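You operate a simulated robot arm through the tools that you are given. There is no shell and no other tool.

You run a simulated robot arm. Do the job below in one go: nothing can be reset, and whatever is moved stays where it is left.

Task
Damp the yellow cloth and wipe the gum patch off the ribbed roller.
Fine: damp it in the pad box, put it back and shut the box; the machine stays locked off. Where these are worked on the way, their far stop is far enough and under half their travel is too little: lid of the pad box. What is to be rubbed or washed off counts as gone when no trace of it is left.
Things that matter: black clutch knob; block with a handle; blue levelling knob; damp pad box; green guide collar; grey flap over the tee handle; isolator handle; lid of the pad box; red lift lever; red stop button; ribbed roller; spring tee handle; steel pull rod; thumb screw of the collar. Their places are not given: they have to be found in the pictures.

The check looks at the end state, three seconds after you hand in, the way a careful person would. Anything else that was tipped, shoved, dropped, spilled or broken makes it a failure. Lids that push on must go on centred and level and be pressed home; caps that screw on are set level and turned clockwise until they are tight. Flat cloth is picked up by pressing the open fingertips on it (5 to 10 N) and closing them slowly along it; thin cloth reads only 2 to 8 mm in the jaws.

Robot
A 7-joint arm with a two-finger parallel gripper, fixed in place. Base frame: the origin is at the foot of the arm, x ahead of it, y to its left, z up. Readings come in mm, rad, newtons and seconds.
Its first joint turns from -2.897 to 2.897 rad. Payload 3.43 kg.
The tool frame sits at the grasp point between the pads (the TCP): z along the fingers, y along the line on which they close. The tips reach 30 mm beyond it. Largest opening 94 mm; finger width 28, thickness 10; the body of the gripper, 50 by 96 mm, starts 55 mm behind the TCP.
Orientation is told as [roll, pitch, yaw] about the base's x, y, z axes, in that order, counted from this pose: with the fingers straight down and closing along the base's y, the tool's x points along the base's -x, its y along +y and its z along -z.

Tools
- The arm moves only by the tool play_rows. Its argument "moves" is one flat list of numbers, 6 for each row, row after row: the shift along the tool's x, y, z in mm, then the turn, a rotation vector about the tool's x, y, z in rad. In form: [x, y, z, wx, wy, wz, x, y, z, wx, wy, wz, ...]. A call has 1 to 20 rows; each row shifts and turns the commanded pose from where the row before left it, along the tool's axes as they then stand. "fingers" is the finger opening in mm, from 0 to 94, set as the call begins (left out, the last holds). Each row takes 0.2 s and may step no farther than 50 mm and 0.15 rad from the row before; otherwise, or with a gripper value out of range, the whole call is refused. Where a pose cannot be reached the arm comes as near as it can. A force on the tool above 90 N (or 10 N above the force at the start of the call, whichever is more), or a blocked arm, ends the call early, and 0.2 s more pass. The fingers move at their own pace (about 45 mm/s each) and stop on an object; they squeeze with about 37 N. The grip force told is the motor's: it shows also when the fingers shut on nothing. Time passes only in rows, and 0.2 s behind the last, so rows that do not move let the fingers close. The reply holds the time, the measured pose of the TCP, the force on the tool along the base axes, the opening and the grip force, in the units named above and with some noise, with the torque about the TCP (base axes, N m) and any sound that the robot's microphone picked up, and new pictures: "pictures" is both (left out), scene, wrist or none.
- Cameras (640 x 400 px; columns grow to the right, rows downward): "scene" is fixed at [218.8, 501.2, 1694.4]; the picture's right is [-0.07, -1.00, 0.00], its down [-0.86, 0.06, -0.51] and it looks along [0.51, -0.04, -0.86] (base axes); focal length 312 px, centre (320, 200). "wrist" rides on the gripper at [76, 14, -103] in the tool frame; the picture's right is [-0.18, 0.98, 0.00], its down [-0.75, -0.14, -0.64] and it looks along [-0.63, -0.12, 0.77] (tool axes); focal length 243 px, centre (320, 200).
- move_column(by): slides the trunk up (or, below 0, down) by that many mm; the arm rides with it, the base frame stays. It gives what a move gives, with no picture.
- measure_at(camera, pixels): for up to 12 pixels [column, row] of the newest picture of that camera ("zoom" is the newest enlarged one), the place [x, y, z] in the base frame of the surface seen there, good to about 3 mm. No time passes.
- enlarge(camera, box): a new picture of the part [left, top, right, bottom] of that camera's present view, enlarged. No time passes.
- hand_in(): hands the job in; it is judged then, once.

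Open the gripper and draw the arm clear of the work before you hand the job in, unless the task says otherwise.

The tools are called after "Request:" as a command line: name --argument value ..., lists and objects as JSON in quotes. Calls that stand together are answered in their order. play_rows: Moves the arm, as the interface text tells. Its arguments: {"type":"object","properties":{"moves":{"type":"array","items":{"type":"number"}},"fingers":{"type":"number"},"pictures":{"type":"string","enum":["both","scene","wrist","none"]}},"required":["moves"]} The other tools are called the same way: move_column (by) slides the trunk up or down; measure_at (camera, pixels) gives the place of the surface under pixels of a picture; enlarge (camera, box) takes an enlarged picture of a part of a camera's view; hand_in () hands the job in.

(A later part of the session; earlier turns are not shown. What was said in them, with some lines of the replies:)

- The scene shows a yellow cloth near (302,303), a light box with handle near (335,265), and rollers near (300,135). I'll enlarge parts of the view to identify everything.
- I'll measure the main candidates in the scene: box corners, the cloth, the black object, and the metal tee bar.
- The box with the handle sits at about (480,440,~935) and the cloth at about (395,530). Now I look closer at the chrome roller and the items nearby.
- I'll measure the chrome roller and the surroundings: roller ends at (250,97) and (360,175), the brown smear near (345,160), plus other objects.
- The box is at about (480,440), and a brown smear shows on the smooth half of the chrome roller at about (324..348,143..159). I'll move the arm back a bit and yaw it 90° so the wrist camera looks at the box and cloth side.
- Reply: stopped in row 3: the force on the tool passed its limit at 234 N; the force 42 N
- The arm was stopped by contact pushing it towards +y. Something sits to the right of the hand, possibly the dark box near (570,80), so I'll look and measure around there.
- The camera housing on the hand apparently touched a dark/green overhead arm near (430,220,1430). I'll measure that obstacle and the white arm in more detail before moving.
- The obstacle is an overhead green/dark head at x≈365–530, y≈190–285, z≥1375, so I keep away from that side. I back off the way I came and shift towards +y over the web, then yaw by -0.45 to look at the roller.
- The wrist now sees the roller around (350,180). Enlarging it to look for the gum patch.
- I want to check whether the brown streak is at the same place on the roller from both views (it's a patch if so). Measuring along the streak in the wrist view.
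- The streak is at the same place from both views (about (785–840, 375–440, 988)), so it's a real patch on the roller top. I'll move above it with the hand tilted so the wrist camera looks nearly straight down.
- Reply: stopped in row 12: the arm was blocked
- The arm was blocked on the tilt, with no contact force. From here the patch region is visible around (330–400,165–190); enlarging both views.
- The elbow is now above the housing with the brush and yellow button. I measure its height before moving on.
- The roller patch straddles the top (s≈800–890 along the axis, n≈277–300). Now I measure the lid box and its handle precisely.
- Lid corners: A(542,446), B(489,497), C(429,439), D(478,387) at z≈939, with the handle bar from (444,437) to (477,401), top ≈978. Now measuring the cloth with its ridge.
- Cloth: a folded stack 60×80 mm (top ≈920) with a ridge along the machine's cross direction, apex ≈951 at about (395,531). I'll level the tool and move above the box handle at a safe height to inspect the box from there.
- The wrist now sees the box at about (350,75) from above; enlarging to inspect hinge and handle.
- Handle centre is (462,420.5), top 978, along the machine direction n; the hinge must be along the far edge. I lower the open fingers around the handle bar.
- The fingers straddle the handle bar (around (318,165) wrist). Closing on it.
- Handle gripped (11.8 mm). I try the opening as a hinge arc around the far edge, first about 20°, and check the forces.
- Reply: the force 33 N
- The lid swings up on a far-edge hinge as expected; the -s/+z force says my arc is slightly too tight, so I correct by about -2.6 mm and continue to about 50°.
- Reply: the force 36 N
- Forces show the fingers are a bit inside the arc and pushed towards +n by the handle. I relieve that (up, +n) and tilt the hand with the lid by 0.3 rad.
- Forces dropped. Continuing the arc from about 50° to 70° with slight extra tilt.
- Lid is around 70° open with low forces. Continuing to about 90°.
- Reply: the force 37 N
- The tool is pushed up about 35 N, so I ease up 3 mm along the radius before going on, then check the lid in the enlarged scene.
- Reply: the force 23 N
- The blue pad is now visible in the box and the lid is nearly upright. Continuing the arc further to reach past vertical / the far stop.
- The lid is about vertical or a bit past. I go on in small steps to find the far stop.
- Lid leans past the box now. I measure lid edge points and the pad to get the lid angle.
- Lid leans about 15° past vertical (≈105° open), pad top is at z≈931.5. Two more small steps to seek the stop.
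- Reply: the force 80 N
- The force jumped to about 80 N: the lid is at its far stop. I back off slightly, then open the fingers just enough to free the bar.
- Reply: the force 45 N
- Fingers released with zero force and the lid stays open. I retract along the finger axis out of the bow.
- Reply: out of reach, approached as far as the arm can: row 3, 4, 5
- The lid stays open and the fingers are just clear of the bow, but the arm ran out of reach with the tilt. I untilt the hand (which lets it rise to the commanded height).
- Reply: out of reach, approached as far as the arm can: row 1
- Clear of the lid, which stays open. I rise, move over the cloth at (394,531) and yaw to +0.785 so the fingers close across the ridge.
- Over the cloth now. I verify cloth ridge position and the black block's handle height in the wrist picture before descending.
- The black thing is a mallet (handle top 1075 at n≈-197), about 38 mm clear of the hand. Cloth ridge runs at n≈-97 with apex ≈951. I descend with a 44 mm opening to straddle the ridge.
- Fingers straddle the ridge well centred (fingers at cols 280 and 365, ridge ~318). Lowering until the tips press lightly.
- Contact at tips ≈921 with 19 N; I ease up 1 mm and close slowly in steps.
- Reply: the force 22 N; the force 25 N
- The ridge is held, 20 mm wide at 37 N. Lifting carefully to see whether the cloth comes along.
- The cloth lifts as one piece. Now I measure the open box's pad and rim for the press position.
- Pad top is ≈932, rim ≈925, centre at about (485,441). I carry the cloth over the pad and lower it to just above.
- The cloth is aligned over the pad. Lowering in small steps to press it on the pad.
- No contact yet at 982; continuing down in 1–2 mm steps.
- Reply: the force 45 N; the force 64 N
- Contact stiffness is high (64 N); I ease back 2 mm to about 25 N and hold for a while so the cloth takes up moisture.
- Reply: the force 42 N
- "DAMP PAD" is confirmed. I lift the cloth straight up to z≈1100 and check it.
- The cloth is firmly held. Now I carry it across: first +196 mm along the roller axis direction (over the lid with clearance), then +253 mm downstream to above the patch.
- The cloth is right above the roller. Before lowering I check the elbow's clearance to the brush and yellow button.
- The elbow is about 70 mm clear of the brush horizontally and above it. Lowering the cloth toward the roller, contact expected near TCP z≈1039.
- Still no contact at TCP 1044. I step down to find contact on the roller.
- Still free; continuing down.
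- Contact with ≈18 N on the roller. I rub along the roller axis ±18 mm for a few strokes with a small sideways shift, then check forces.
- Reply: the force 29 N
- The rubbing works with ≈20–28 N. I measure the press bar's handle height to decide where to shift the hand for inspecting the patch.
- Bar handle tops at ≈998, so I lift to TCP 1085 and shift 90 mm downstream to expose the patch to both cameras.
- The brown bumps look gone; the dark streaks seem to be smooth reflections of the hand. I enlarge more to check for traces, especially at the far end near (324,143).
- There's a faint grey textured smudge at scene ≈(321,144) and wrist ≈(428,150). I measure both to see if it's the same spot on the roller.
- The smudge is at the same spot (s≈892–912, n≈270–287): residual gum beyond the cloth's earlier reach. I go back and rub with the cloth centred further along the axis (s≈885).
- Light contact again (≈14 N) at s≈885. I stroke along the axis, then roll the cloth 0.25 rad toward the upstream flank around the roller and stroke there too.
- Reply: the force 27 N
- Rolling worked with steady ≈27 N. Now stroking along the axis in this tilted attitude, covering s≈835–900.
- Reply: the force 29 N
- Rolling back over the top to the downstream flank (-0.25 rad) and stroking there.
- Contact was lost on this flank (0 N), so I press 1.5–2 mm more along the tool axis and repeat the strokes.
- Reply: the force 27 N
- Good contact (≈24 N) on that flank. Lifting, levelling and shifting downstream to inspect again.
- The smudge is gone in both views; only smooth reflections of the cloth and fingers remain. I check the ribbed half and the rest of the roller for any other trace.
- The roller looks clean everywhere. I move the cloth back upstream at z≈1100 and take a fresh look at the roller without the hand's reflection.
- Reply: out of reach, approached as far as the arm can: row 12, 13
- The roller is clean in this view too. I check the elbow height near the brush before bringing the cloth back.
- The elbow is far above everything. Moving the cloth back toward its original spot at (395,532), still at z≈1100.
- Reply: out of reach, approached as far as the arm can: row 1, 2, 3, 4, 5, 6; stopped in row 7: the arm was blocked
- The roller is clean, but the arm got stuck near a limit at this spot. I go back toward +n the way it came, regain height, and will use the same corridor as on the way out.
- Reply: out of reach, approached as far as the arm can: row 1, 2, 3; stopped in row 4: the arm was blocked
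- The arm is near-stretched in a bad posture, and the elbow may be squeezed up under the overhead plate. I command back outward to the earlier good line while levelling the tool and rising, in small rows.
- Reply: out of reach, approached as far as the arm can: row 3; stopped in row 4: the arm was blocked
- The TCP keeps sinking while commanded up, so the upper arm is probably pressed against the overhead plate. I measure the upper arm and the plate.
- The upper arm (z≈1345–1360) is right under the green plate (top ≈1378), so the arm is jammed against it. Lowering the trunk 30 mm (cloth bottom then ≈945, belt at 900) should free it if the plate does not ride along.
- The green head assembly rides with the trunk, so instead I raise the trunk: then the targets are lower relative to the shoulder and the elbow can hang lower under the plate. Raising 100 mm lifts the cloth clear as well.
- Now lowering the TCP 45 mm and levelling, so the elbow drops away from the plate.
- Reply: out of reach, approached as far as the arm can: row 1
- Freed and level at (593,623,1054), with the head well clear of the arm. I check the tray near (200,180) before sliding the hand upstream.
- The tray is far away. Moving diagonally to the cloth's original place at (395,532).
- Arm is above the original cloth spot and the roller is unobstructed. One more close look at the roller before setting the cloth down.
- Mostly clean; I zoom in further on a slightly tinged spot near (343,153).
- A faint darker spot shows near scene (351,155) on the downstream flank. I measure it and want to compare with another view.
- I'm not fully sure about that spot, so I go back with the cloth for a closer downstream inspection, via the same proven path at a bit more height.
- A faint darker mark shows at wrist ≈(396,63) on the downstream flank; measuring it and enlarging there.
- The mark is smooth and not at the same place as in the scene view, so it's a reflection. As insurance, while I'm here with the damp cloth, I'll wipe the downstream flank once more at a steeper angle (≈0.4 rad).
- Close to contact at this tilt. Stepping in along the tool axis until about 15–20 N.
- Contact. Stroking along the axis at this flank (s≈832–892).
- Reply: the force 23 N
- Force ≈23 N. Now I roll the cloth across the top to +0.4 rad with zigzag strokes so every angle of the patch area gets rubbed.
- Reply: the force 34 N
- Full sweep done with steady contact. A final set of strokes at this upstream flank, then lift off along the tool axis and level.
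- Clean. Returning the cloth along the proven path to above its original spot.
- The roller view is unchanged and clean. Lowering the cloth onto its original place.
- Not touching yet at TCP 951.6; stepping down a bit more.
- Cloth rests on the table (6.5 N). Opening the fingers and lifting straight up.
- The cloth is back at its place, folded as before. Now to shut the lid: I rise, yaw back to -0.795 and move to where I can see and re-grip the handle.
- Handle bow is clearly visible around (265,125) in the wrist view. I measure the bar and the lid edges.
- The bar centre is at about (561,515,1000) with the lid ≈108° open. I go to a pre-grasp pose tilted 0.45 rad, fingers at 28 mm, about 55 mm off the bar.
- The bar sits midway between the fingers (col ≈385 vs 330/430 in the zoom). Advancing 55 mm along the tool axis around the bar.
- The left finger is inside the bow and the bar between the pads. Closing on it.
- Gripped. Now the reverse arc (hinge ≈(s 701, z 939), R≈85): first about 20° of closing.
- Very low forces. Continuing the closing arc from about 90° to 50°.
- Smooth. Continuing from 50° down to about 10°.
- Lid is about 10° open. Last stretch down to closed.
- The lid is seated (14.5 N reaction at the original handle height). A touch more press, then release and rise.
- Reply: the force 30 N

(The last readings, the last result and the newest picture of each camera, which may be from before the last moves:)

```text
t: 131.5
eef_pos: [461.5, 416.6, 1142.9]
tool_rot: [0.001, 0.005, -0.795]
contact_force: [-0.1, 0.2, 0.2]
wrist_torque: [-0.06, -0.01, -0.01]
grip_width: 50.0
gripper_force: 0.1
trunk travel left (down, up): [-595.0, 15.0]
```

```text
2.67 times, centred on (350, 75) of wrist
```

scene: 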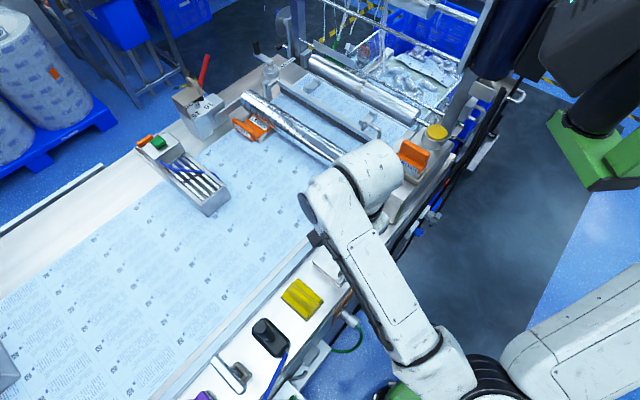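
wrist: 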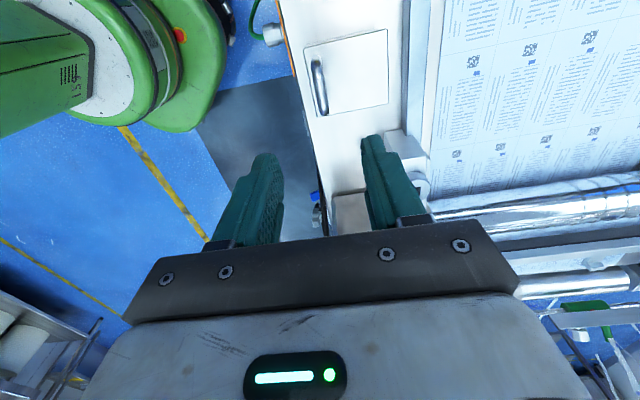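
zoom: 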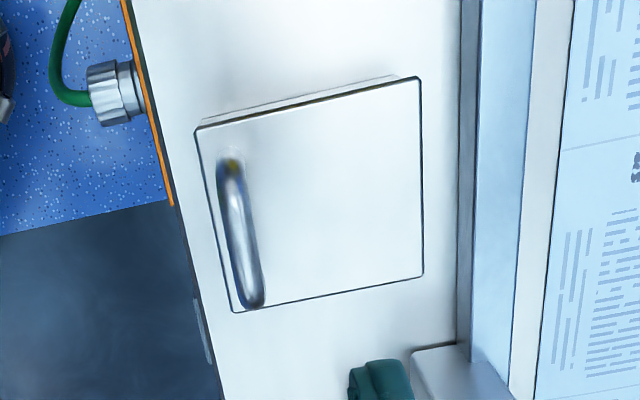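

The lid is shut like at the start. I measure the lid and the cloth for confirmation and raise the arm clear.

Request:
measure_at --camera "wrist" --pixels '[[350, 75], [308, 50], [384, 35], [386, 100], [320, 112], [317, 85]]'

Request:
play_rows --moves '[0, 0, -40, 0, 0, 0, 0, 0, -40, 0, 0, 0, 0, 0, -40, 0, 0, 0, 0, 0, 0, 0, 0, 0]' --pictures "both"

Request:
enlarge --camera "scene" --box '[230, 220, 400, 380]'

```text
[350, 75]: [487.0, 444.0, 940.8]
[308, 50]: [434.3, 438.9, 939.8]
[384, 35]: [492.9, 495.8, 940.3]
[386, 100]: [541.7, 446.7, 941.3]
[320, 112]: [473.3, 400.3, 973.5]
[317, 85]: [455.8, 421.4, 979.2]
```

```text
t: 132.5
eef_pos: [462.4, 415.9, 1262.8]
tool_rot: [0.001, 0.003, -0.795]
contact_force: [0.0, 0.7, 0.8]
wrist_torque: [-0.04, -0.01, 0.0]
grip_width: 50.1
gripper_force: 0.1
trunk travel left (down, up): [-595.0, 15.0]
```

scene: 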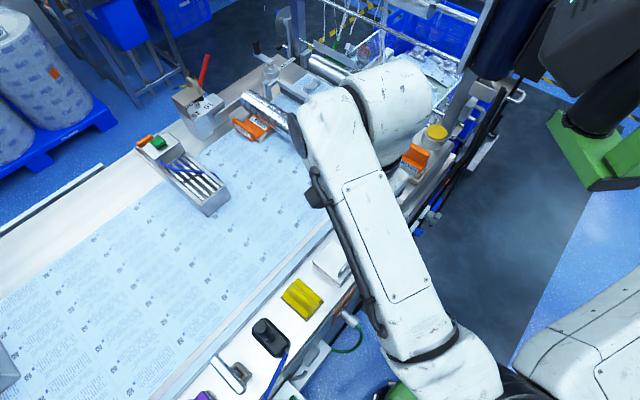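
wrist: 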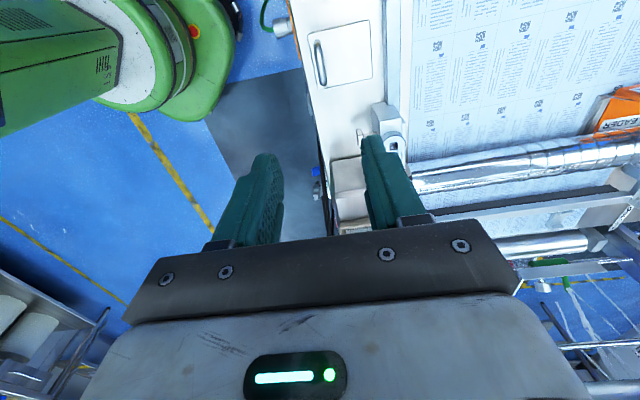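

```text
2.50 times, centred on (315, 300) of scene
```

zoom: 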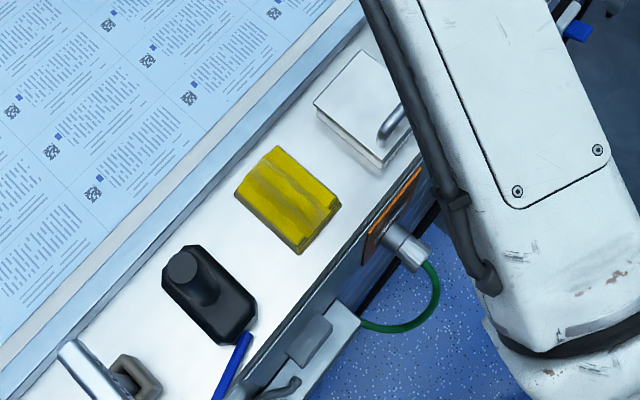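

Everything is in place: lid shut (top ≈940 all over), cloth back. One last check of the roller from the wrist camera at this angle.

Request:
enlarge --camera "wrist" --box '[395, 120, 560, 220]'

Request:
enlarge --camera "wrist" --box '[250, 0, 450, 150]'

```text
3.88 times, centred on (478, 170) of wrist
```

zoom: 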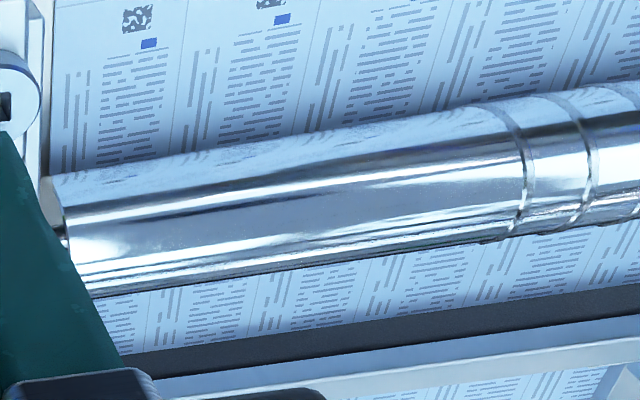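

```text
2.67 times, centred on (350, 75) of wrist
```

zoom: 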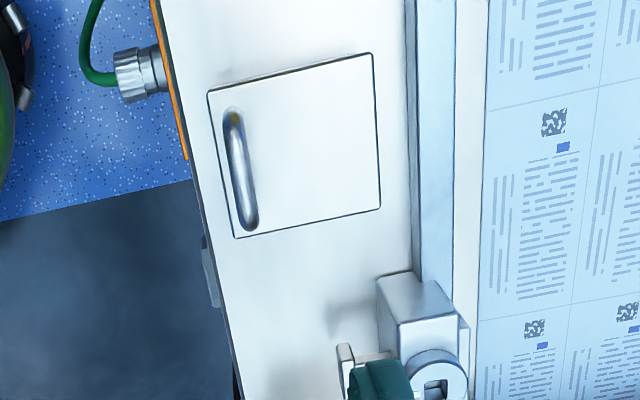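

The roller is bright and clean with no trace of brown. The box is shut, the damp cloth is back in its place, the gripper is open and empty, and the arm is clear at z≈1263 mm. Handing in.

Request:
hand_in

```text
The job is handed in.
```

The gum patch is off the ribbed roller. Close-up views from both cameras showed no trace of it after the last wipe.

- **Cloth:** I damped it on the pad in the pad box and wiped the roller with it. It is back in its original place, still folded.
- **Pad box:** the lid was opened to its far stop and is now pressed shut, at the same height as at the start.
- **Isolator:** I did not touch the isolator handle or any other machine control.
- **Arm:** early on, the hand or its camera hit the robot's own overhead head assembly, with a force peak of 234 N. Later the upper arm jammed against the same part. I freed it by raising the trunk. I saw nothing knocked or moved in either case. The trunk is still 70 mm above where it started.

The gripper is open and empty, and the arm is drawn clear above the bench.
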